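You operate a simulated robot arm through the tools that you are given. There is no shell and no other tool. Be economical: measure what you need, move in short steps, check, and stop when the job is done.

The job below is to be done with a simulated robot arm. You get a single attempt, and the scene is never put back.

JOB
The table is too hot: cool it to about 55 C, then soften the board's yellow and red lumps.
Fine: blue valve at half, then shut; from the cooling board: yellow lump on square 1, red lump on square 3.

The check looks at the end state, three seconds after you hand in, the way a careful person would. Anything else that was tipped, shoved, dropped, spilled or broken makes it a failure.

ROBOT AND FRAMES
A 7-joint arm with a two-finger parallel gripper, fixed in place. Base frame: the origin is at the foot of the arm, x ahead of it, y to its left, z up; the work surface is at about z = 0. Lengths are in cm, angles in degrees, forces in N, time in s.
With the tool pointing down near the work surface it reaches from about 24 to 62 cm from the base axis. Its first joint turns from -66.0 to 66.0 degrees. Payload 2.6 kg.
Tool frame: the origin (TCP) lies between the finger pads and is the grasp point; the fingertips stand 3 cm ahead of it; z points along the fingers, y is the line along which they close. Largest opening 9.4 cm; finger width 2.8, thickness 1; the body of the gripper, 5 by 9.6 cm, starts 5.5 cm behind the TCP.
Orientation is told as [roll, pitch, yaw] about the base's x, y, z axes, in that order, counted from this pose: with the fingers straight down and closing along the base's y, the tool's x points along the base's -x, its y along +y and its z along -z.

CONTROLS
- The arm moves only by the tool drive_tool. Its argument "rows" is a list that holds one entry, the list of rows, each a list of 6 numbers: the shift along the tool's x, y, z in cm, then the turn, a rotation vector about the tool's x, y, z in degrees. In form: [[[x, y, z, rx, ry, rz], ...]]. A call has 1 to 8 rows; each row is the pose to reach, as a shift and turn from the pose commanded when the call began, along the tool's axes at that moment. "claw" is the closure in counts, from 0 (fully open) to 255 (shut), set as the call begins (left out, the last holds). Each row takes 0.2 s and may step no farther than 5 cm and 8.6 degrees from the row before; otherwise, or with a gripper value out of range, the whole call is refused. Where a pose cannot be reached the arm comes as near as it can. A force on the tool above 40 N (or 10 N above the force at the start of the call, whichever is more), or a blocked arm, ends the call early, and 0.2 s more pass. Each finger travels about 7.2 cm/s and halts on what it meets, pressing with about 21 N; the grip force reading is that of the motor and also rises with nothing between the fingers. The clock runs only during rows and for 0.2 s after the last one: add rows that repeat a pose to give the fingers time. The reply holds the time, the measured pose of the TCP, the force on the tool along the base axes, the opening and the grip force, in the units named above and with some noise, with the torque about the TCP (base axes, N m) and any sound that the robot's microphone picked up, and new pictures: "views" is both (left out), scene, wrist or none.
- Cameras (640 x 400 px; columns grow to the right, rows downward): "scene" is fixed at [3.58, 43.19, 56.37]; the picture's right is [-0.78, -0.62, 0.00], its down [-0.35, 0.44, -0.83] and it looks along [0.52, -0.65, -0.56] (base axes); focal length 332 px, centre (320, 200). "wrist" rides on the gripper at [7.6, 1.4, -10.2] in the tool frame; the picture's right is [-0.18, 0.98, 0.00], its down [-0.75, -0.14, -0.64] and it looks along [-0.63, -0.12, 0.77] (tool axes); focal length 243 px, centre (320, 200). There is no depth. A picture from a camera that has moved, and an enlarged one, comes with that camera's place and axes in the base frame and with its lens.
- enlarge(camera, box): a new picture of the part [left, top, right, bottom] of that camera's present view, enlarged. The clock stands still meanwhile.
- hand_in(): hands the job in; it is judged then, once.

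Go step by step. Nothing tells you positions but the pictures and the camera data: compare them with the known pose of the tool, close in by small moves and look again before you grip or let go. The budget is 120 turns and 200 pictures, counting those below and the enlarged ones. Unless the task says otherwise, let go and move clear before handing in, and close with one line.

The tools are called after "Emit:" as name(argument=value, ...) on one line, values as JSON. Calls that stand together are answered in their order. drive_tool: Moves the arm, as the interface text tells. Its arguments: {"type":"object","properties":{"rows":{"type":"array"},"claw":{"type":"number"},"views":{"type":"string","enum":["both","scene","wrist","none"]}},"required":["rows"]} The other tools are called the same way: enlarge (camera, box) takes an enlarged picture of a part of a camera's view; hand_in () hands the job in.

At the start:

```text
clock: 0.0
position: [36.65, -14.3, 35.81]
ee_rot: [-0.1, 0.0, 0.0]
contact_force: [-0.8, -0.5, -0.7]
moment: [-0.02, 0.02, 0.01]
opening: 9.4
gripper_force: 0.1
```

scene: 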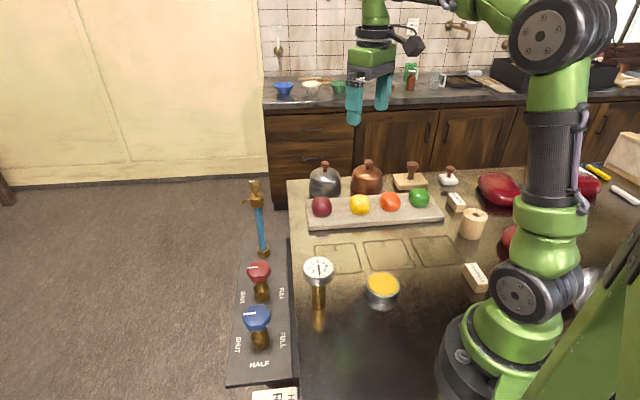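
wrist: 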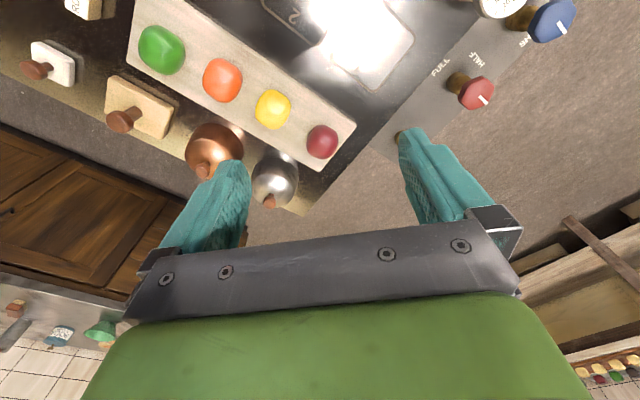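

I see a cooling board with four lumps, three marked squares on the hot table, a thermometer, and red and blue valves on a side panel. I'll enlarge these to read the marks before moving.

Emit:
enlarge(camera="scene", box=[220, 170, 320, 400])

Emit:
enlarge(camera="scene", box=[290, 150, 500, 290])

Emit:
enlarge(camera="scene", box=[290, 240, 350, 320])

```text
1.74 times, centred on (270, 285) of scene
camera zoom: at [3.58, 43.19, 56.37], right [-0.78, -0.62, 0.0], down [-0.35, 0.44, -0.83], along [0.52, -0.65, -0.56], focal length 578 px, centre (407, 52)
```

zoom: 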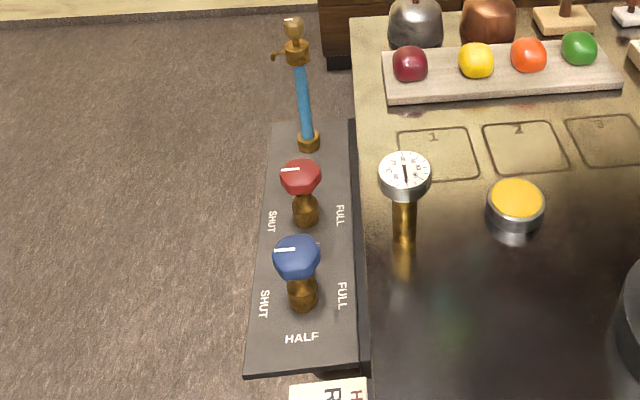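

```text
2.86 times, centred on (395, 220) of scene
camera zoom: at [3.58, 43.19, 56.37], right [-0.78, -0.62, 0.0], down [-0.35, 0.44, -0.83], along [0.52, -0.65, -0.56], focal length 949 px, centre (106, 143)
```

zoom: 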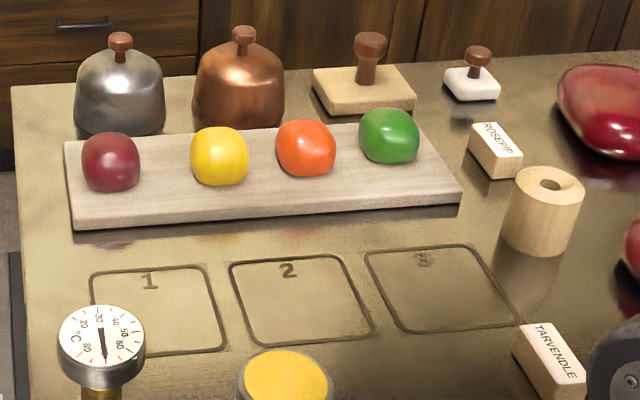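

```text
5.00 times, centred on (320, 280) of scene
camera zoom: at [3.58, 43.19, 56.37], right [-0.78, -0.62, 0.0], down [-0.35, 0.44, -0.83], along [0.52, -0.65, -0.56], focal length 1661 px, centre (320, -200)
```

zoom: 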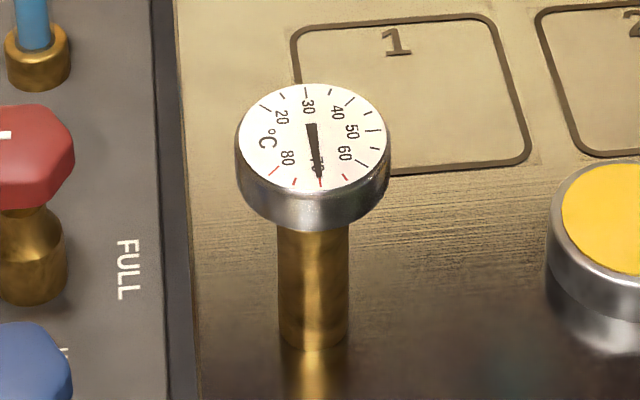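

The thermometer reads about 70 °C. I need to tell apart the two reddish lumps, and read the card at the lower edge.

Emit:
enlarge(camera="scene", box=[230, 370, 310, 400])

Emit:
enlarge(camera="wrist", box=[100, 0, 380, 200])

Emit:
enlarge(camera="scene", box=[430, 150, 640, 300])

```text
8.00 times, centred on (270, 385) of scene
camera zoom: at [3.58, 43.19, 56.37], right [-0.78, -0.62, 0.0], down [-0.35, 0.44, -0.83], along [0.52, -0.65, -0.56], focal length 2658 px, centre (720, -1280)
```

zoom: 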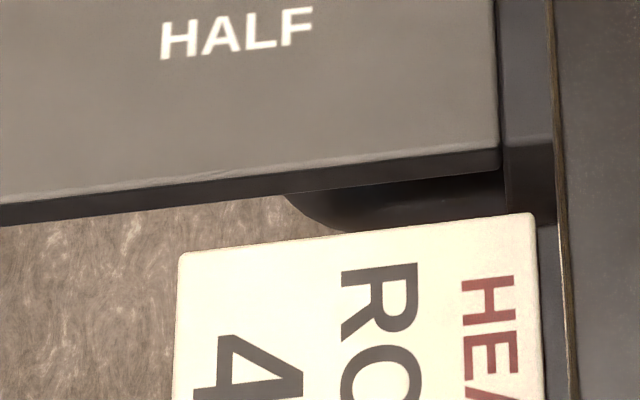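

```text
2.00 times, centred on (240, 100) of wrist
camera zoom: at [28.9, -12.73, 46.01], right [0.18, 0.98, 0.0], down [0.75, -0.14, 0.64], along [0.63, -0.12, -0.77], focal length 485 px, centre (480, 400)
```

zoom: 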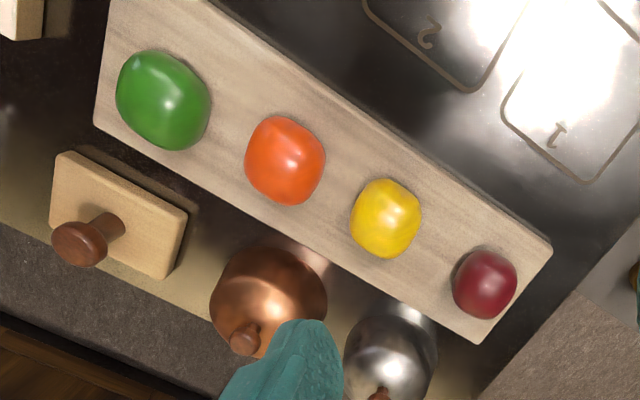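

```text
2.67 times, centred on (535, 225) of scene
camera zoom: at [3.58, 43.19, 56.37], right [-0.78, -0.62, 0.0], down [-0.35, 0.44, -0.83], along [0.52, -0.65, -0.56], focal length 886 px, centre (-253, 133)
```

zoom: 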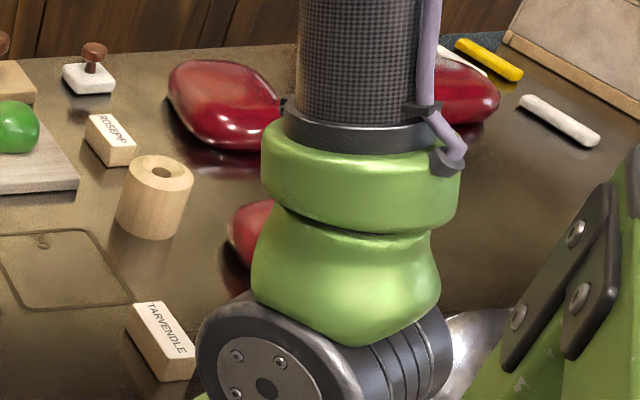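

The wrist view settles it: the four lumps are dark red, yellow, orange and green, so red is the dark one at the end. Blue knob triangulates to about (37.5, 19.5, 2.7). I'll go above it to look down at it.

Emit:
drive_tool(rows=[[[0, 4.2, 1.7, 0, 0, 0], [0, 8.4, 3.4, 0, 0, 0], [0, 12.6, 5.1, 0, 0, 0], [0, 16.8, 6.8, 0, 0, 0], [0, 21, 8.5, 0, 0, 0], [-0.4, 25.2, 10.2, 0, 0, 0], [-0.8, 29.5, 12, 0, 0, 0], [-0.85, 33.8, 13.8, 0, 0, 0]]], claw=0)

```text
clock: 1.8
position: [37.21, 19.36, 21.83]
ee_rot: [0.0, 0.1, 0.0]
contact_force: [-0.5, 1.2, -0.1]
moment: [-0.01, -0.04, 0.0]
opening: 9.38
gripper_force: 0.1
camera wrist: at [29.56, 20.89, 32.05], right [0.19, 0.98, 0.0], down [0.75, -0.14, 0.64], along [0.63, -0.12, -0.77], focal length 243 px, centre (320, 200)
```

scene: 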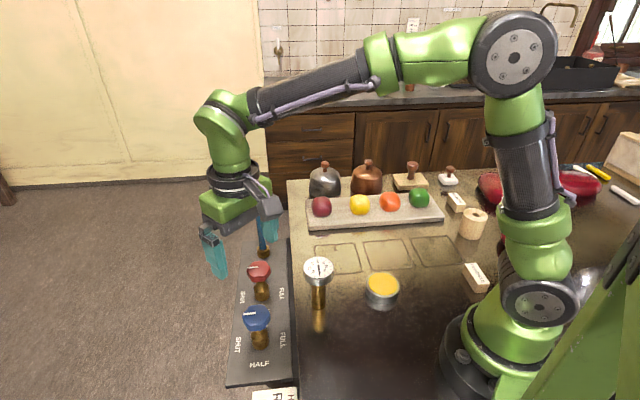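
wrist: 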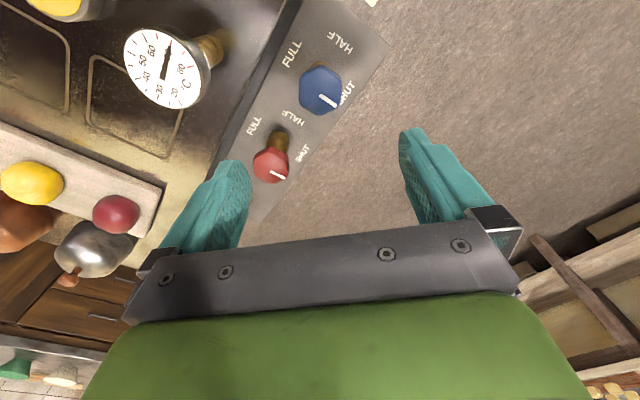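

Blue knob is at about (37.7, 19.4) with its pointer toward +x+y (SHUT, about 45°), and HALF is a 90° counterclockwise turn. I'll zoom in for the hex facets.

Emit:
enlarge(camera="wrist", box=[240, 20, 400, 120])

Emit:
enlarge(camera="wrist", box=[100, 10, 240, 130])

```text
4.00 times, centred on (320, 70) of wrist
camera zoom: at [29.56, 20.89, 32.05], right [0.19, 0.98, 0.0], down [0.75, -0.14, 0.64], along [0.63, -0.12, -0.77], focal length 970 px, centre (320, 720)
```

zoom: 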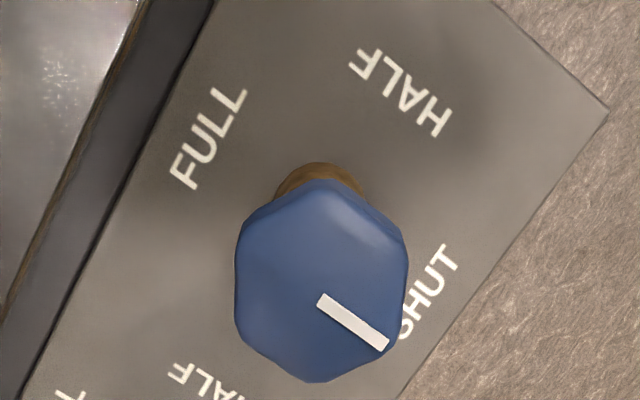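

```text
3.33 times, centred on (170, 70) of wrist
camera zoom: at [29.56, 20.89, 32.05], right [0.19, 0.98, 0.0], down [0.75, -0.14, 0.64], along [0.63, -0.12, -0.77], focal length 809 px, centre (820, 633)
```

zoom: 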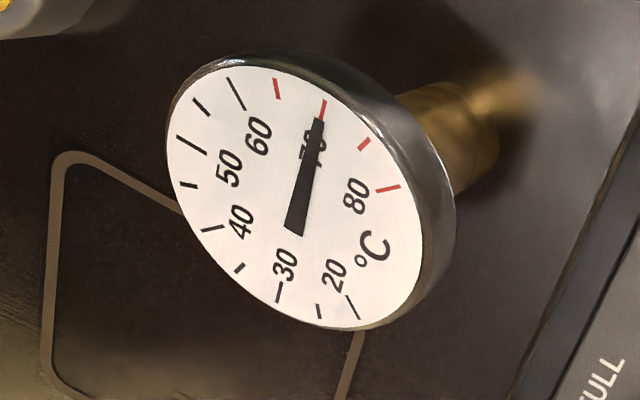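

The knob is a hexagon with flats facing about 15°/75°/135°. The thermometer dial, near (31, 9, 11), would crowd the wrist camera if I gripped at yaw −15, so I'll grip at yaw −75 and turn toward +15.

Emit:
drive_tool(rows=[[[-0.1, 0, 0, 0, 0, 8.5], [-0.2, 0, 0, 0, 0, 17], [-0.3, 0, 0, 0, 0, 25.5], [-0.4, 0, 0, 0, 0, 34], [-0.5, 0, 0, 0, 0, 42.5], [-0.5, 0, 1, 0, 0, 51], [-0.5, 0, 2, 0, 0, 59.5], [-0.5, 0, 3, 0, 0, 68]]], views="none")

Emit:
drive_tool(rows=[[[0, 0, 2, 0, 0, 7], [0, 0, 6, 0, 0, 7], [0, 0, 6, 0, 0, 7]]])

```text
clock: 3.6
position: [37.92, 19.5, 19.04]
ee_rot: [0.0, 0.0, -68.2]
contact_force: [0.6, -0.1, -0.2]
moment: [0.01, -0.02, -0.02]
opening: 9.39
gripper_force: 0.1
```

```text
clock: 4.4
position: [38.07, 19.54, 12.7]
ee_rot: [0.0, 0.0, -75.2]
contact_force: [-0.1, 0.4, 0.5]
moment: [0.01, -0.01, -0.03]
opening: 9.4
gripper_force: 0.1
camera wrist: at [37.4, 27.34, 22.88], right [1.0, 0.08, 0.0], down [0.06, -0.76, 0.64], along [0.05, -0.64, -0.77], focal length 243 px, centre (320, 200)
```

scene: 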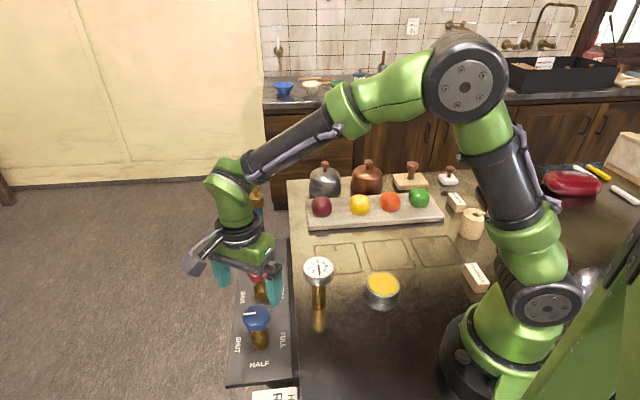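
wrist: 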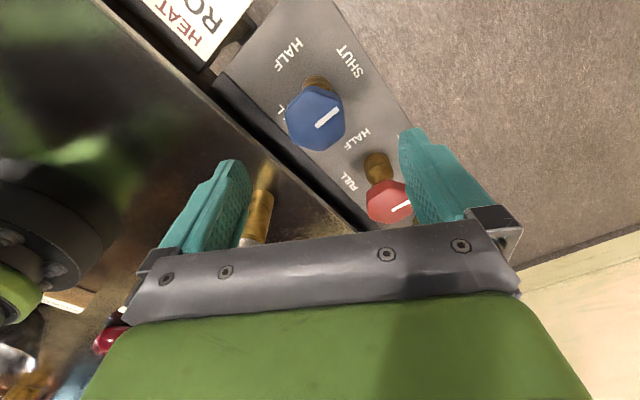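

The knob measures (37.7, 19.5), so I'll correct 0.4 cm along the closing line and descend around it with the fingers open.

Emit:
drive_tool(rows=[[[0.05, -0.37, 3, 0, 0, 0], [0.05, -0.37, 7, 0, 0, 0], [0.05, -0.37, 10.7, 0, 0, 0], [0.05, -0.37, 10.7, 0, 0, 0]]])

```text
clock: 5.4
position: [37.8, 19.5, 2.14]
ee_rot: [0.0, 0.0, -75.0]
contact_force: [0.2, 0.5, -0.4]
moment: [0.04, 0.01, -0.01]
opening: 9.4
gripper_force: 0.1
camera wrist: at [37.14, 27.22, 12.34], right [1.0, 0.08, 0.0], down [0.06, -0.76, 0.64], along [0.05, -0.64, -0.77], focal length 243 px, centre (320, 200)
```

scene: 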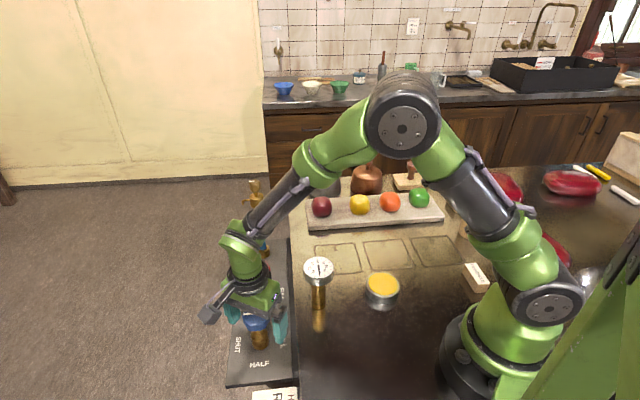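
wrist: 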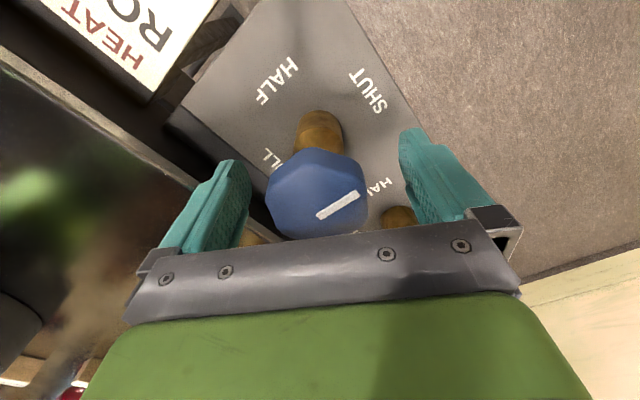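

The fingers straddle the knob with no contact. I'll close on it.

Emit:
drive_tool(rows=[[[0, 0, 0, 0, 0, 0], [0, 0, 0, 0, 0, 0], [0, 0, 0, 0, 0, 0], [0, 0, 0, 0, 0, 0]]], claw=255)

Emit:
enlarge(camera="wrist", box=[0, 0, 320, 200])

```text
clock: 6.4
position: [37.72, 19.23, 2.22]
ee_rot: [-0.3, 0.0, -75.0]
contact_force: [-9.0, -5.2, 3.4]
moment: [-0.01, 0.1, -0.01]
opening: 5.0
gripper_force: 44.7
camera wrist: at [37.09, 27.19, 12.34], right [1.0, 0.08, 0.0], down [0.06, -0.76, 0.64], along [0.05, -0.64, -0.77], focal length 243 px, centre (320, 200)
```

scene: 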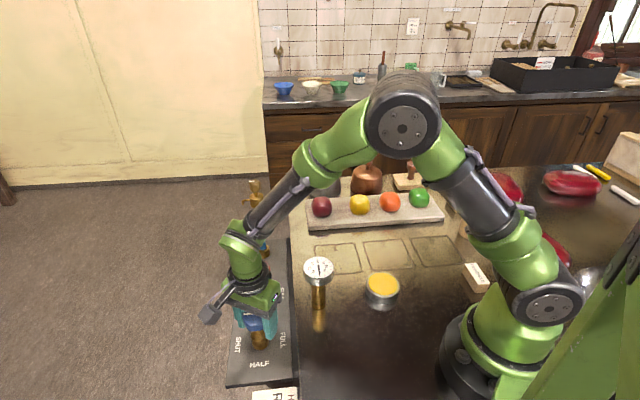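
wrist: 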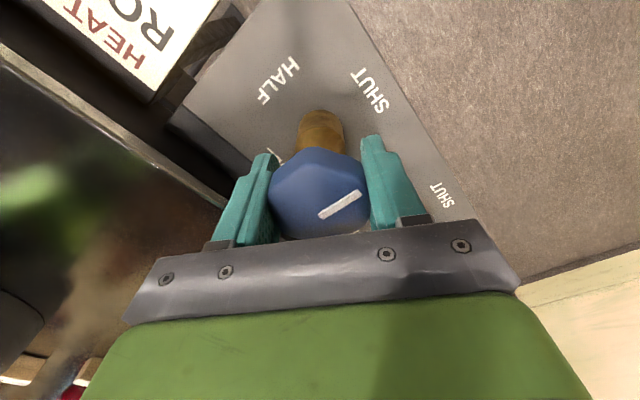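

```text
2.00 times, centred on (160, 100) of wrist
camera zoom: at [37.09, 27.19, 12.34], right [1.0, 0.08, 0.0], down [0.06, -0.76, 0.64], along [0.05, -0.64, -0.77], focal length 485 px, centre (640, 400)
```

zoom: 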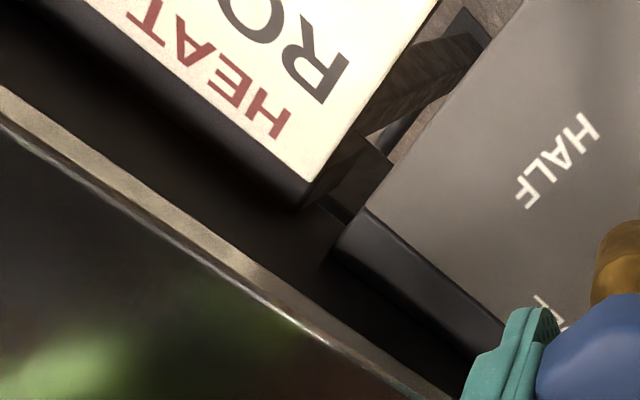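

The knob is gripped at 5.0 cm and the dial is visible in the scene view. I'll turn it 90° counterclockwise (tool rz negative) to HALF, with a check partway.

Emit:
drive_tool(rows=[[[0, 0, 0, 0, 0, -8], [0, 0, 0, 0, 0, -16], [0, 0, 0, 0, 0, -24], [0, 0, 0, 0, 0, -32], [0, 0, 0, 0, 0, -40], [0, 0, 0, 0, 0, -48]]], views="wrist")

```text
clock: 7.8
position: [37.6, 19.36, 2.29]
ee_rot: [-0.2, 0.0, -26.9]
contact_force: [10.4, -8.9, -36.4]
moment: [0.22, 0.37, 0.03]
opening: 4.96
gripper_force: 45.2
camera wrist: at [31.46, 24.14, 12.38], right [0.61, 0.79, 0.0], down [0.61, -0.46, 0.64], along [0.51, -0.39, -0.77], focal length 243 px, centre (320, 200)
```

wrist: 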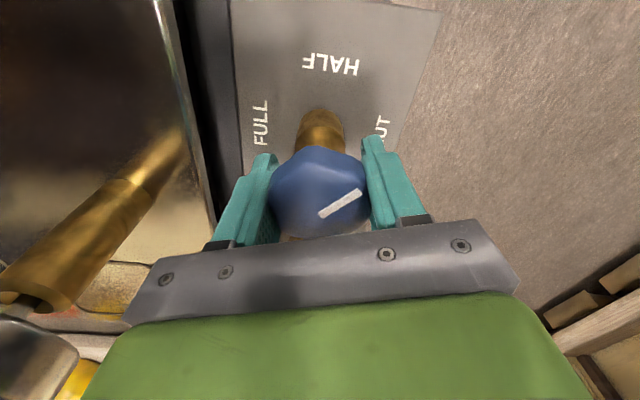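

The knob is turning with the gripper, but there is a downward load on the tool. I'll ease the tool down slightly and check it before finishing the turn.

Emit:
drive_tool(rows=[[[0, 0, 0.15, 0, 0, 0]]], views="none")

```text
clock: 8.2
position: [37.67, 19.34, 2.18]
ee_rot: [-0.2, -0.1, -27.1]
contact_force: [10.8, -18.9, -21.7]
moment: [0.32, 1.24, 0.0]
opening: 4.98
gripper_force: 44.9
```

That lowered the load. I'll continue the turn with small compliant shifts.

Emit:
drive_tool(rows=[[[-0.1, -0.05, 0.15, 0, 0, 0], [-0.1, -0.05, 0.2, 0, 0, -8], [-0.1, -0.05, 0.2, 0, 0, -16], [-0.1, -0.05, 0.2, 0, 0, -24]]], views="none")

```text
clock: 8.9
position: [37.66, 19.35, 2.18]
ee_rot: [-0.1, -0.1, -16.4]
contact_force: [-1.7, -2.5, 1.9]
moment: [0.12, -0.23, -0.04]
opening: 4.98
gripper_force: 45.0
stopped in row 3: the force on the tool passed its limit at 43 N (the readings are from after the stop); the commanded pose is now the measured one
```

The force limit reset the command to the relaxed pose at yaw −16, and the load is now near zero. I'll continue.

Emit:
drive_tool(rows=[[[0, 0, 0, 0, 0, -8], [0, 0, 0, 0, 0, -16], [0, 0, 0, 0, 0, -24], [0, 0, 0, 0, 0, -31.4]]])

Emit:
enlarge(camera="scene", box=[290, 245, 350, 295])

```text
clock: 9.9
position: [37.7, 19.28, 2.28]
ee_rot: [-0.1, 0.0, 15.1]
contact_force: [-0.2, 0.7, -9.3]
moment: [0.0, -0.5, 0.01]
opening: 4.98
gripper_force: 45.3
camera wrist: at [29.89, 18.76, 12.4], right [-0.08, 1.0, 0.0], down [0.76, 0.06, 0.64], along [0.64, 0.05, -0.77], focal length 243 px, centre (320, 200)
```

scene: 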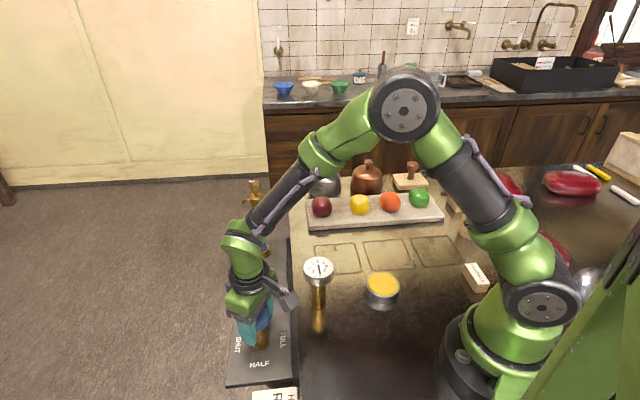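
wrist: 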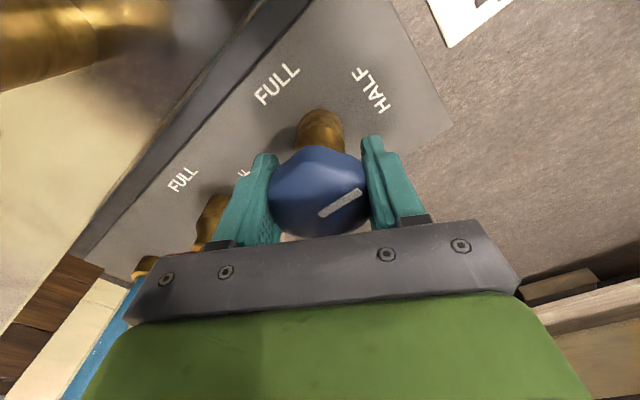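

```text
8.00 times, centred on (320, 270) of scene
camera zoom: at [3.58, 43.2, 56.36], right [-0.78, -0.62, 0.0], down [-0.35, 0.44, -0.83], along [0.52, -0.65, -0.56], focal length 2658 px, centre (320, -360)
```

zoom: 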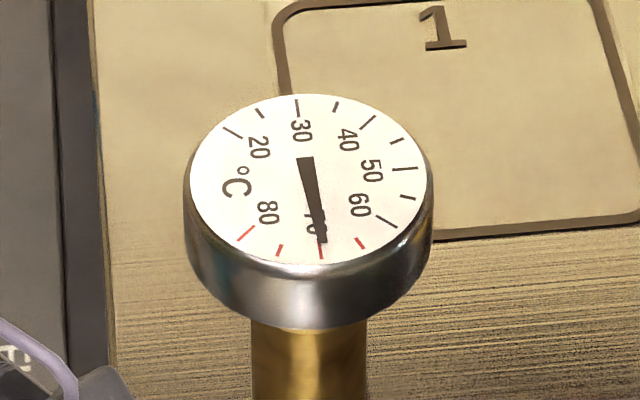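

The valve is at HALF and the dial is just leaving 70. I'll hold and watch the rate.

Emit:
drive_tool(rows=[[[0, 0, 0, 0, 0, 0], [0, 0, 0, 0, 0, 0], [0, 0, 0, 0, 0, 0], [0, 0, 0, 0, 0, 0], [0, 0, 0, 0, 0, 0], [0, 0, 0, 0, 0, 0], [0, 0, 0, 0, 0, 0], [0, 0, 0, 0, 0, 0]]], views="none")

Emit:
enlarge(camera="scene", box=[290, 245, 350, 295])

```text
clock: 11.7
position: [37.59, 19.3, 2.2]
ee_rot: [0.0, 0.0, 14.9]
contact_force: [5.9, 2.8, -21.9]
moment: [0.1, 0.17, 0.01]
opening: 4.97
gripper_force: 45.3
```

```text
8.00 times, centred on (320, 270) of scene
camera zoom: at [3.59, 43.2, 56.36], right [-0.78, -0.62, 0.0], down [-0.35, 0.44, -0.83], along [0.52, -0.65, -0.56], focal length 2658 px, centre (320, -360)
```

zoom: 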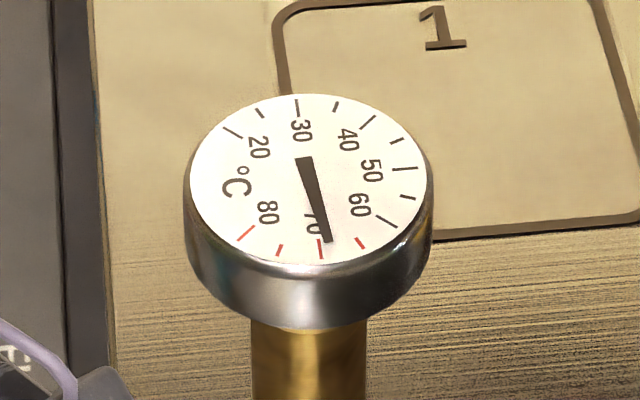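

Cooling runs at roughly 0.6 °C/s, so I'll wait several holds and look again.

Emit:
drive_tool(rows=[[[0, 0, 0.1, 0, 0, 0], [0, 0, 0.1, 0, 0, 0], [0, 0, 0.1, 0, 0, 0], [0, 0, 0.1, 0, 0, 0], [0, 0, 0.1, 0, 0, 0], [0, 0, 0.1, 0, 0, 0], [0, 0, 0.1, 0, 0, 0], [0, 0, 0.1, 0, 0, 0]]], views="none")

Emit:
drive_tool(rows=[[[0, 0, 0, 0, 0, 0], [0, 0, 0, 0, 0, 0], [0, 0, 0, 0, 0, 0], [0, 0, 0, 0, 0, 0], [0, 0, 0, 0, 0, 0], [0, 0, 0, 0, 0, 0], [0, 0, 0, 0, 0, 0], [0, 0, 0, 0, 0, 0]]], views="none")

Emit:
drive_tool(rows=[[[0, 0, 0, 0, 0, 0], [0, 0, 0, 0, 0, 0], [0, 0, 0, 0, 0, 0], [0, 0, 0, 0, 0, 0], [0, 0, 0, 0, 0, 0], [0, 0, 0, 0, 0, 0], [0, 0, 0, 0, 0, 0], [0, 0, 0, 0, 0, 0]]], views="none")

Emit:
enlarge(camera="scene", box=[290, 245, 350, 295])

```text
clock: 13.2
position: [37.69, 19.22, 2.27]
ee_rot: [-0.1, 0.2, 14.8]
contact_force: [-2.9, -1.5, 1.5]
moment: [0.0, -0.42, 0.0]
opening: 4.95
gripper_force: 45.2
stopped in row 7: the force on the tool passed its limit at 40 N (the readings are from after the stop); the commanded pose is now the measured one
```

```text
clock: 15.0
position: [37.69, 19.35, 2.3]
ee_rot: [-0.1, 0.0, 14.7]
contact_force: [-3.0, -1.8, 6.8]
moment: [-0.09, 0.15, -0.03]
opening: 4.94
gripper_force: 45.0
```

```text
clock: 16.8
position: [37.62, 19.34, 2.18]
ee_rot: [0.0, 0.1, 14.8]
contact_force: [-2.9, -2.8, 8.5]
moment: [-0.07, -0.06, 0.01]
opening: 4.96
gripper_force: 44.7
```

```text
8.00 times, centred on (320, 270) of scene
camera zoom: at [3.57, 43.19, 56.37], right [-0.78, -0.62, 0.0], down [-0.35, 0.44, -0.83], along [0.52, -0.65, -0.56], focal length 2658 px, centre (320, -360)
```

zoom: 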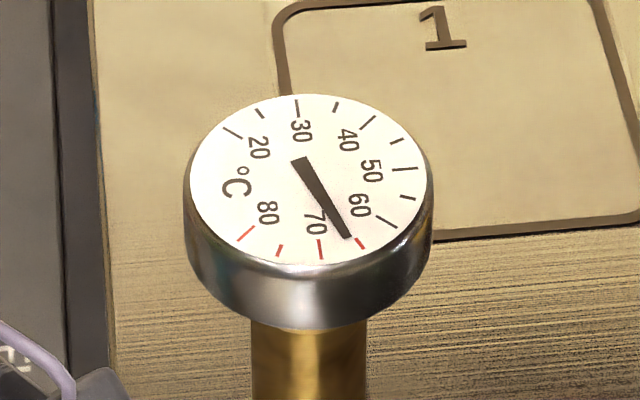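

Now about 65.5 °C at t=16.8. I'll hold another 5 s or so.

Emit:
drive_tool(rows=[[[0, 0, 0, 0, 0, 0], [0, 0, 0, 0, 0, 0], [0, 0, 0, 0, 0, 0], [0, 0, 0, 0, 0, 0], [0, 0, 0, 0, 0, 0], [0, 0, 0, 0, 0, 0], [0, 0, 0, 0, 0, 0], [0, 0, 0, 0, 0, 0]]], views="none")

Emit:
drive_tool(rows=[[[0, 0, 0, 0, 0, 0], [0, 0, 0, 0, 0, 0], [0, 0, 0, 0, 0, 0], [0, 0, 0, 0, 0, 0], [0, 0, 0, 0, 0, 0], [0, 0, 0, 0, 0, 0], [0, 0, 0, 0, 0, 0], [0, 0, 0, 0, 0, 0]]], views="none")

Emit:
drive_tool(rows=[[[0, 0, 0, 0, 0, 0], [0, 0, 0, 0, 0, 0], [0, 0, 0, 0, 0, 0], [0, 0, 0, 0, 0, 0], [0, 0, 0, 0, 0, 0], [0, 0, 0, 0, 0, 0], [0, 0, 0, 0, 0, 0], [0, 0, 0, 0, 0, 0]]], views="none")

Emit:
enlarge(camera="scene", box=[290, 245, 350, 295])

```text
clock: 18.6
position: [37.72, 19.35, 2.27]
ee_rot: [-0.2, 0.0, 14.8]
contact_force: [-2.1, -3.0, 8.8]
moment: [-0.04, -0.02, 0.0]
opening: 4.97
gripper_force: 45.3
```

```text
clock: 20.4
position: [37.64, 19.32, 2.23]
ee_rot: [-0.1, 0.0, 14.8]
contact_force: [-1.2, -3.0, 7.9]
moment: [-0.06, -0.01, 0.01]
opening: 4.97
gripper_force: 44.8
```

```text
clock: 22.2
position: [37.7, 19.2, 2.23]
ee_rot: [-0.2, 0.0, 14.7]
contact_force: [-0.4, -1.8, 5.6]
moment: [-0.01, -0.02, -0.01]
opening: 4.95
gripper_force: 45.1
```

```text
8.00 times, centred on (320, 270) of scene
camera zoom: at [3.57, 43.19, 56.37], right [-0.78, -0.62, 0.0], down [-0.35, 0.44, -0.83], along [0.52, -0.65, -0.56], focal length 2658 px, centre (320, -360)
```

zoom: 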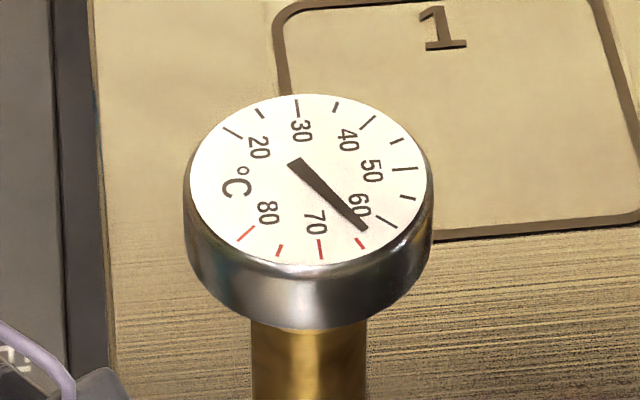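

About 62.4 °C at t=22.2, falling 0.65 °C/s. I'll do three more holds.

Emit:
drive_tool(rows=[[[0, 0, 0, 0, 0, 0], [0, 0, 0, 0, 0, 0], [0, 0, 0, 0, 0, 0], [0, 0, 0, 0, 0, 0], [0, 0, 0, 0, 0, 0], [0, 0, 0, 0, 0, 0], [0, 0, 0, 0, 0, 0], [0, 0, 0, 0, 0, 0]]], views="none")

Emit:
drive_tool(rows=[[[0, 0, 0, 0, 0, 0], [0, 0, 0, 0, 0, 0], [0, 0, 0, 0, 0, 0], [0, 0, 0, 0, 0, 0], [0, 0, 0, 0, 0, 0], [0, 0, 0, 0, 0, 0], [0, 0, 0, 0, 0, 0], [0, 0, 0, 0, 0, 0]]], views="none")

Emit:
drive_tool(rows=[[[0, 0, 0, 0, 0, 0], [0, 0, 0, 0, 0, 0], [0, 0, 0, 0, 0, 0], [0, 0, 0, 0, 0, 0], [0, 0, 0, 0, 0, 0], [0, 0, 0, 0, 0, 0], [0, 0, 0, 0, 0, 0], [0, 0, 0, 0, 0, 0]]], views="none")

Emit:
enlarge(camera="scene", box=[290, 245, 350, 295])

```text
clock: 24.0
position: [37.63, 19.17, 2.24]
ee_rot: [0.0, 0.0, 14.9]
contact_force: [1.4, -1.1, 4.7]
moment: [-0.04, 0.02, 0.0]
opening: 4.94
gripper_force: 44.9
```

```text
clock: 25.8
position: [37.59, 19.2, 2.21]
ee_rot: [-0.2, 0.1, 14.8]
contact_force: [2.1, -0.8, 3.3]
moment: [-0.02, 0.0, 0.0]
opening: 4.96
gripper_force: 44.9
```

```text
clock: 27.6
position: [37.61, 19.37, 2.22]
ee_rot: [-0.2, -0.1, 14.8]
contact_force: [3.4, 1.0, 2.7]
moment: [-0.04, -0.03, 0.0]
opening: 4.96
gripper_force: 45.3
```

```text
8.00 times, centred on (320, 270) of scene
camera zoom: at [3.58, 43.19, 56.37], right [-0.78, -0.62, 0.0], down [-0.35, 0.44, -0.83], along [0.52, -0.65, -0.56], focal length 2658 px, centre (320, -360)
```

zoom: 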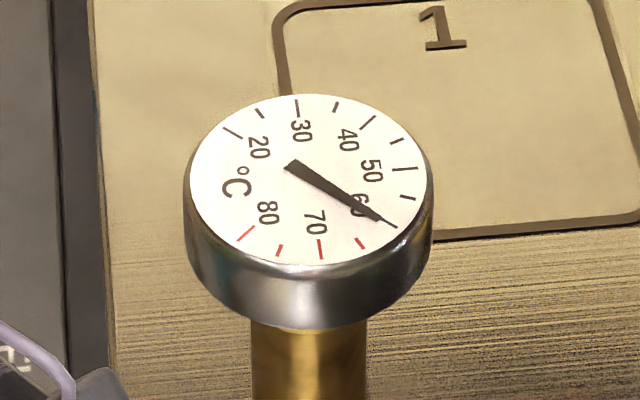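

About 60 °C at t=27.6, slowing to around 0.5 °C/s. I'll hold four more.

Emit:
drive_tool(rows=[[[0, 0, 0, 0, 0, 0], [0, 0, 0, 0, 0, 0], [0, 0, 0, 0, 0, 0], [0, 0, 0, 0, 0, 0], [0, 0, 0, 0, 0, 0], [0, 0, 0, 0, 0, 0], [0, 0, 0, 0, 0, 0], [0, 0, 0, 0, 0, 0]]], views="none")

Emit:
drive_tool(rows=[[[0, 0, 0, 0, 0, 0], [0, 0, 0, 0, 0, 0], [0, 0, 0, 0, 0, 0], [0, 0, 0, 0, 0, 0], [0, 0, 0, 0, 0, 0], [0, 0, 0, 0, 0, 0], [0, 0, 0, 0, 0, 0], [0, 0, 0, 0, 0, 0]]], views="none")

Emit:
drive_tool(rows=[[[0, 0, 0, 0, 0, 0], [0, 0, 0, 0, 0, 0], [0, 0, 0, 0, 0, 0], [0, 0, 0, 0, 0, 0], [0, 0, 0, 0, 0, 0], [0, 0, 0, 0, 0, 0], [0, 0, 0, 0, 0, 0], [0, 0, 0, 0, 0, 0]]], views="none")

Emit:
enlarge(camera="scene", box=[290, 245, 350, 295])

```text
clock: 29.4
position: [37.57, 19.28, 2.26]
ee_rot: [-0.1, 0.0, 14.8]
contact_force: [3.4, -0.1, 1.5]
moment: [-0.02, -0.01, -0.01]
opening: 4.94
gripper_force: 45.1
```

```text
clock: 31.2
position: [37.55, 19.3, 2.07]
ee_rot: [-0.1, 0.0, 14.8]
contact_force: [4.5, 0.0, 0.8]
moment: [-0.01, -0.02, 0.01]
opening: 4.96
gripper_force: 44.4
```

```text
clock: 33.0
position: [37.64, 19.33, 2.19]
ee_rot: [-0.2, -0.1, 14.8]
contact_force: [4.2, 0.5, 1.1]
moment: [-0.04, 0.04, -0.02]
opening: 4.96
gripper_force: 45.0
```

```text
8.00 times, centred on (320, 270) of scene
camera zoom: at [3.58, 43.19, 56.37], right [-0.78, -0.62, 0.0], down [-0.35, 0.44, -0.83], along [0.52, -0.65, -0.56], focal length 2658 px, centre (320, -360)
```

zoom: 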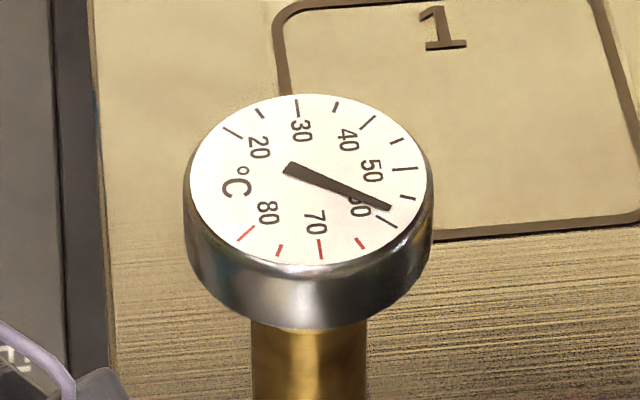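

About 57.3 °C. After one more short hold I'll begin the 90° turn back to SHUT.

Emit:
drive_tool(rows=[[[0, 0, 0, 0, 0, 0], [0, 0, 0, 0, 0, 0], [0, 0, 0, 0, 0, 0], [0, 0, 0, 0, 0, 8], [0, 0, 0, 0, 0, 16], [0, 0, 0, 0, 0, 24], [0, 0, 0, 0, 0, 32], [0, 0, 0, 0, 0, 40]]], views="none")

Emit:
enlarge(camera="scene", box=[290, 245, 350, 295])

```text
clock: 34.8
position: [37.6, 19.3, 2.17]
ee_rot: [0.1, -0.3, -25.4]
contact_force: [20.3, 7.7, -22.4]
moment: [-0.4, 0.12, 0.03]
opening: 4.95
gripper_force: 45.2
```

```text
8.00 times, centred on (320, 270) of scene
camera zoom: at [3.59, 43.2, 56.36], right [-0.78, -0.62, 0.0], down [-0.35, 0.44, -0.83], along [0.52, -0.65, -0.56], focal length 2658 px, centre (320, -360)
```

zoom: 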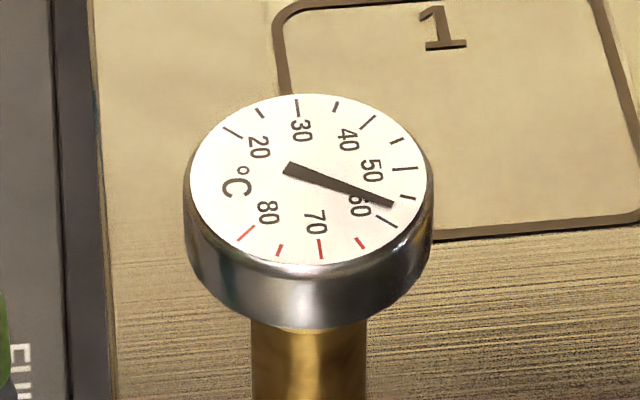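

About 56.5 °C at mid-turn. I'll ease the load and finish shutting.

Emit:
drive_tool(rows=[[[-0.1, 0.1, 0.12, 0, 0, 0], [-0.1, 0.1, 0.12, 0, 0, 8], [-0.1, 0.1, 0.12, 0, 0, 16], [-0.1, 0.1, 0.12, 0, 0, 24], [-0.1, 0.1, 0.12, 0, 0, 32], [-0.1, 0.1, 0.12, 0, 0, 40], [-0.1, 0.1, 0.12, 0, 0, 45]]], views="wrist")

Emit:
enlarge(camera="scene", box=[290, 245, 350, 295])

```text
clock: 36.2
position: [37.66, 19.38, 2.26]
ee_rot: [-0.2, 0.1, -65.3]
contact_force: [-4.1, -1.7, 3.7]
moment: [-0.15, -0.45, 0.02]
opening: 4.93
gripper_force: 44.7
stopped in row 7: the force on the tool passed its limit at 44 N (the readings are from after the stop); the commanded pose is now the measured one
camera wrist: at [35.79, 26.9, 12.37], right [0.97, 0.24, 0.0], down [0.19, -0.74, 0.64], along [0.16, -0.62, -0.77], focal length 243 px, centre (320, 200)
```

wrist: 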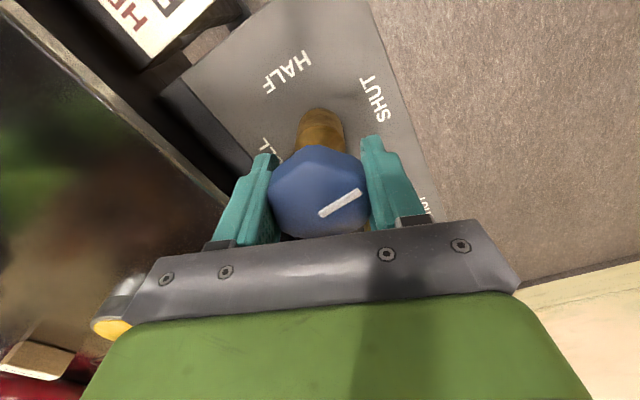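

```text
8.00 times, centred on (320, 270) of scene
camera zoom: at [3.57, 43.19, 56.37], right [-0.78, -0.62, 0.0], down [-0.35, 0.44, -0.83], along [0.52, -0.65, -0.56], focal length 2658 px, centre (320, -360)
```

zoom: 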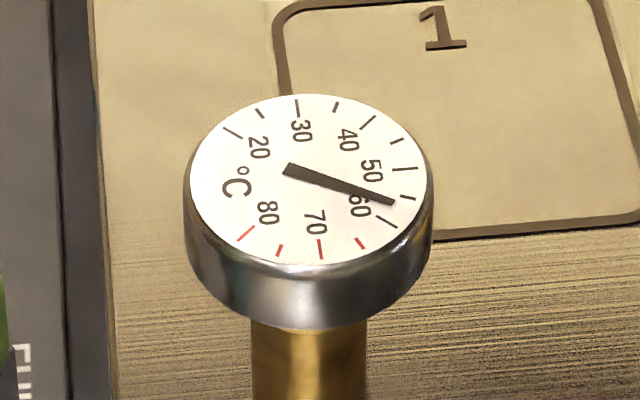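

About 56 °C, with 10° left. I'll close it fully.

Emit:
drive_tool(rows=[[[0, 0, 0, 0, 0, 5], [0, 0, 0, 0, 0, 10.5], [0, 0, 0, 0, 0, 10.5]]], views="none")

Emit:
enlarge(camera="scene", box=[290, 245, 350, 295])

```text
clock: 37.0
position: [37.65, 19.23, 2.13]
ee_rot: [-0.2, -0.1, -75.5]
contact_force: [-8.5, -7.0, 15.1]
moment: [-0.29, 0.03, 1.16]
opening: 4.94
gripper_force: 45.5
```

```text
8.00 times, centred on (320, 270) of scene
camera zoom: at [3.57, 43.19, 56.37], right [-0.78, -0.62, 0.0], down [-0.35, 0.44, -0.83], along [0.52, -0.65, -0.56], focal length 2658 px, centre (320, -360)
```

zoom: 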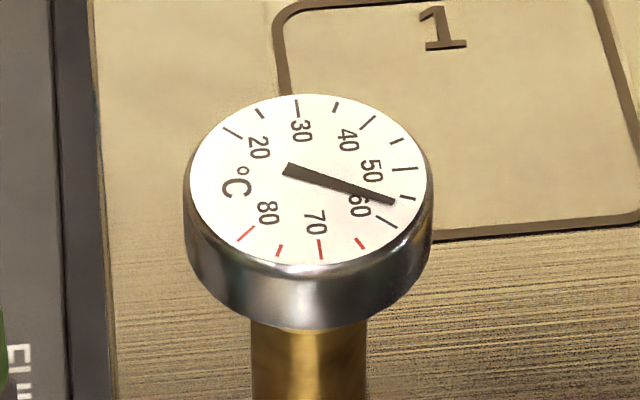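

It's at the stop (1.2 N m) and the dial shows about 56. I'll check for drift while still holding the knob.

Emit:
drive_tool(rows=[[[0, 0, 0, 0, 0, 0], [0, 0, 0, 0, 0, 0], [0, 0, 0, 0, 0, 0], [0, 0, 0, 0, 0, 0], [0, 0, 0, 0, 0, 0], [0, 0, 0, 0, 0, 0], [0, 0, 0, 0, 0, 0]]], views="none")

Emit:
enlarge(camera="scene", box=[305, 255, 335, 280])

```text
clock: 38.6
position: [37.62, 19.3, 2.12]
ee_rot: [-0.2, -0.1, -75.8]
contact_force: [-12.5, -14.0, 22.3]
moment: [0.04, 0.08, 0.97]
opening: 4.96
gripper_force: 45.4
```

```text
16.00 times, centred on (320, 268) of scene
camera zoom: at [3.57, 43.19, 56.37], right [-0.78, -0.62, 0.0], down [-0.35, 0.44, -0.83], along [0.52, -0.65, -0.56], focal length 5316 px, centre (320, -880)
```

zoom: 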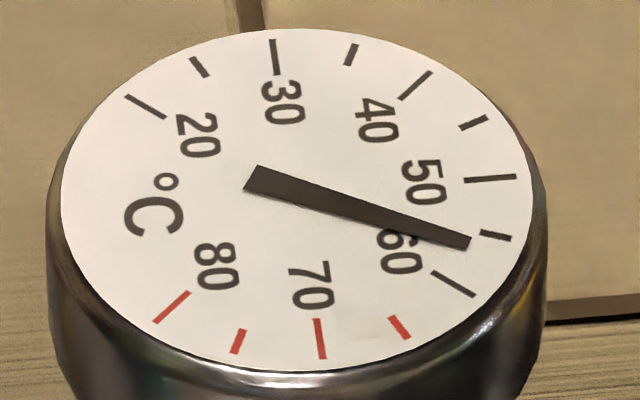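

The needle is steady at about 56 and the valve is shut. I'll release, rise, and look at the knob and the card.

Emit:
drive_tool(rows=[[[0, 0, 0, 0, 0, 0], [0, 0, 0, 0, 0, 0], [0, 0, 0, 0, 0, 0], [0, 0, -4, 0, 0, 0], [0, 0, -9, 0, 0, 0], [0, 0, -14, 0, 0, 0], [0, 0, -19, 0, 0, 0], [0, 0, -24, 0, 0, 0]]], claw=0)

```text
clock: 40.4
position: [37.24, 19.46, 26.47]
ee_rot: [-0.1, 0.0, -75.8]
contact_force: [0.6, 0.7, -0.1]
moment: [-0.01, -0.01, 0.01]
opening: 9.41
gripper_force: 0.0
camera wrist: at [36.77, 27.3, 36.55], right [1.0, 0.06, 0.0], down [0.05, -0.76, 0.64], along [0.04, -0.64, -0.77], focal length 243 px, centre (320, 200)
```

scene: 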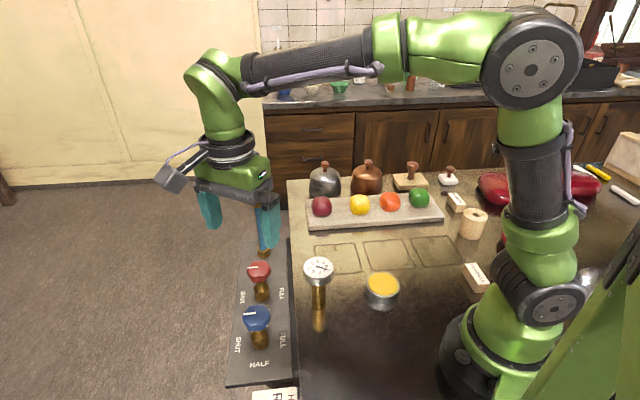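
wrist: 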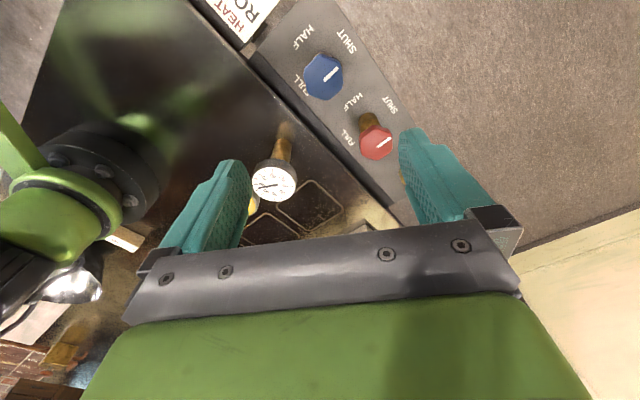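

The valve pointer is back at SHUT. I'll take a quick look at the HEAT card in case it says something about softening.

Emit:
drive_tool(rows=[[[3.3, -2, 0, 0, 0, 0], [6.6, -4, 0, 0, 0, 0], [9.8, -5.8, 0, 0, 0, 0]]], views="wrist")

Emit:
enlarge(camera="wrist", box=[180, 0, 420, 150])

```text
clock: 41.2
position: [29.28, 27.14, 26.36]
ee_rot: [-0.1, -0.1, -75.8]
contact_force: [0.0, 0.5, 0.2]
moment: [0.01, -0.05, 0.01]
opening: 9.39
gripper_force: 0.1
camera wrist: at [28.77, 34.91, 36.49], right [1.0, 0.06, 0.0], down [0.05, -0.76, 0.64], along [0.04, -0.64, -0.77], focal length 243 px, centre (320, 200)
```

wrist: 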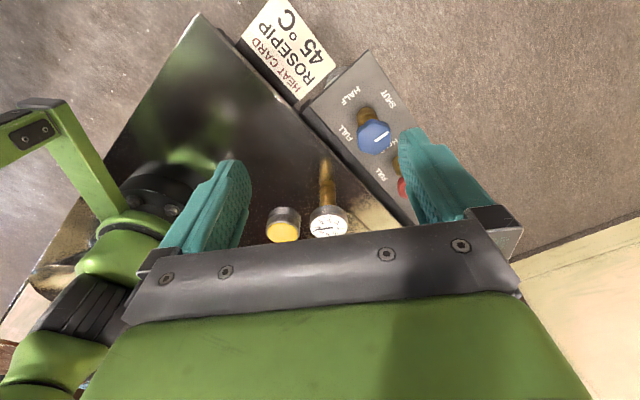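

```text
2.67 times, centred on (300, 75) of wrist
camera zoom: at [28.77, 34.91, 36.49], right [1.0, 0.06, 0.0], down [0.05, -0.76, 0.64], along [0.04, -0.64, -0.77], focal length 647 px, centre (373, 533)
```

zoom: 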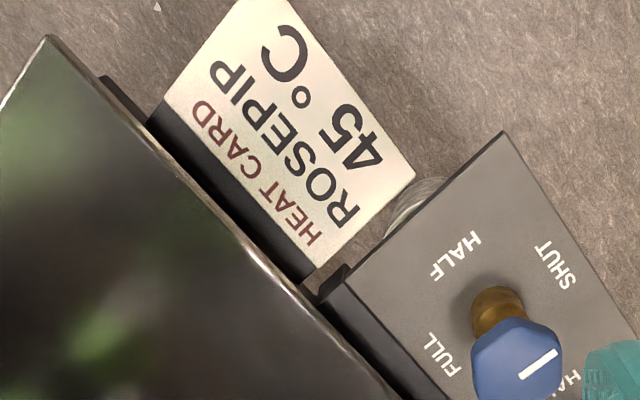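

The card reads "ROSEPIP 45 °C", which isn't part of this request, so your 55 °C stands. Lumps triangulate to yellow ≈ (42.5, −24) and dark red ≈ (50.2, −16.5); square 1 ≈ (36.8, −5.2), square 3 ≈ (19, −22.8). Next I'll go above yellow at yaw −45.

Emit:
drive_tool(rows=[[[-4.8, 0, 0, 0, 0, -3.85], [-9.6, 0, 0, 0, 0, -7.7], [-14.4, 0, 0, 0, 0, -11.5], [-19.2, 0, 0, 0, 0, -15.4], [-24, 0, 0, 0, 0, -19.2], [-28.8, 0, 0, 0, 0, -23.1], [-33.6, 0, 0, 0, 0, -27], [-38.4, 0, 0, 0, 0, -30.8]]], views="none")

```text
clock: 43.0
position: [39.24, -9.91, 26.06]
ee_rot: [-0.1, 0.0, -44.9]
contact_force: [0.1, -0.4, 0.0]
moment: [0.0, -0.02, 0.03]
opening: 9.41
gripper_force: 0.0
```

Continuing on to above the yellow lump.

Emit:
drive_tool(rows=[[[-4.1, -2.5, 1.3, 0, 0, 0], [-8.2, -5, 2.6, 0, 0, 0], [-12.3, -7.6, 4, 0, 0, 0], [-12.3, -7.6, 4, 0, 0, 0]]])

Emit:
enlarge(camera="scene", box=[295, 150, 465, 280])

```text
refused: row 3 steps farther than a row can; nothing moved
```

```text
3.08 times, centred on (380, 215) of scene
camera zoom: at [3.57, 43.2, 56.37], right [-0.78, -0.62, 0.0], down [-0.35, 0.44, -0.83], along [0.52, -0.65, -0.56], focal length 1022 px, centre (135, 154)
```

zoom: 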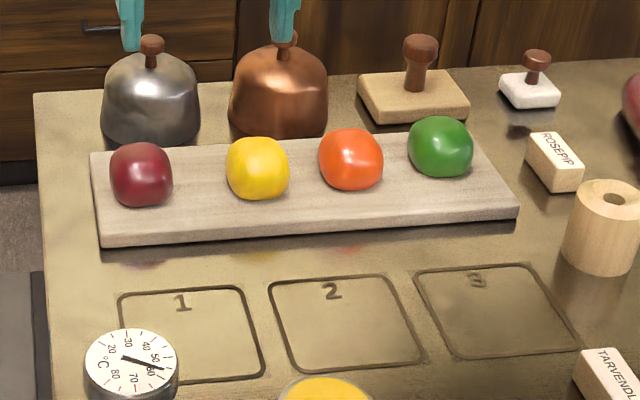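

One row was slightly too long, so I'll repeat it with smaller steps.

Emit:
drive_tool(rows=[[[-3.1, -1.9, 1, 0, 0, 0], [-6.2, -3.8, 2, 0, 0, 0], [-9.3, -5.7, 3, 0, 0, 0], [-12.3, -7.6, 4, 0, 0, 0], [-12.3, -7.6, 4, 0, 0, 0]]])

Emit:
enlarge(camera="scene", box=[305, 255, 335, 280])

```text
clock: 44.2
position: [42.64, -23.93, 22.13]
ee_rot: [-0.1, 0.0, -44.9]
contact_force: [0.1, 0.2, -0.6]
moment: [-0.01, 0.03, 0.01]
opening: 9.4
gripper_force: 0.1
camera wrist: at [38.27, -17.44, 32.36], right [0.82, 0.57, 0.0], down [0.43, -0.63, 0.64], along [0.36, -0.53, -0.77], focal length 243 px, centre (320, 200)
```

scene: 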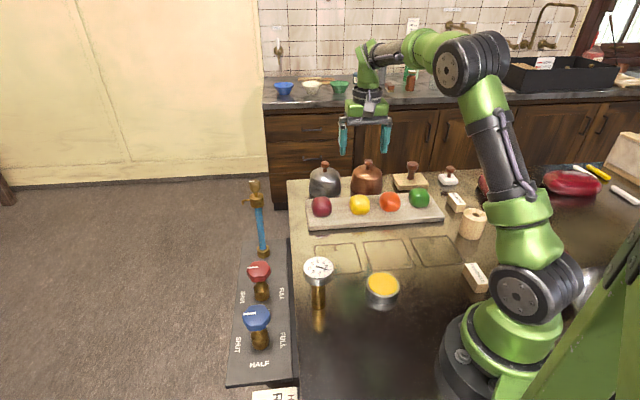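
wrist: 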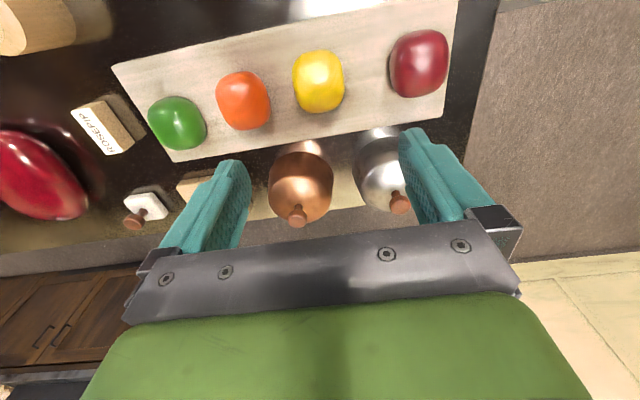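

```text
16.00 times, centred on (320, 268) of scene
camera zoom: at [3.58, 43.19, 56.37], right [-0.78, -0.62, 0.0], down [-0.35, 0.44, -0.83], along [0.52, -0.65, -0.56], focal length 5316 px, centre (320, -880)
```

zoom: 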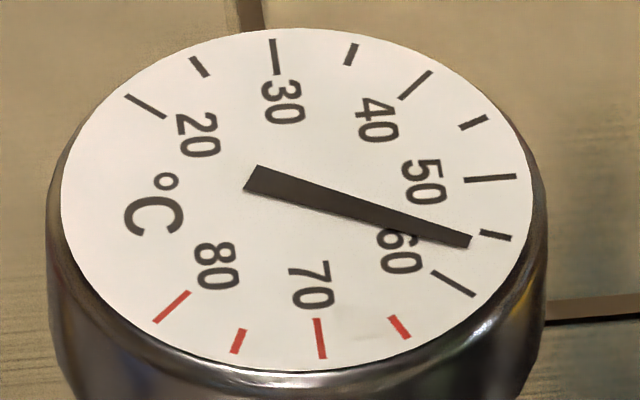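

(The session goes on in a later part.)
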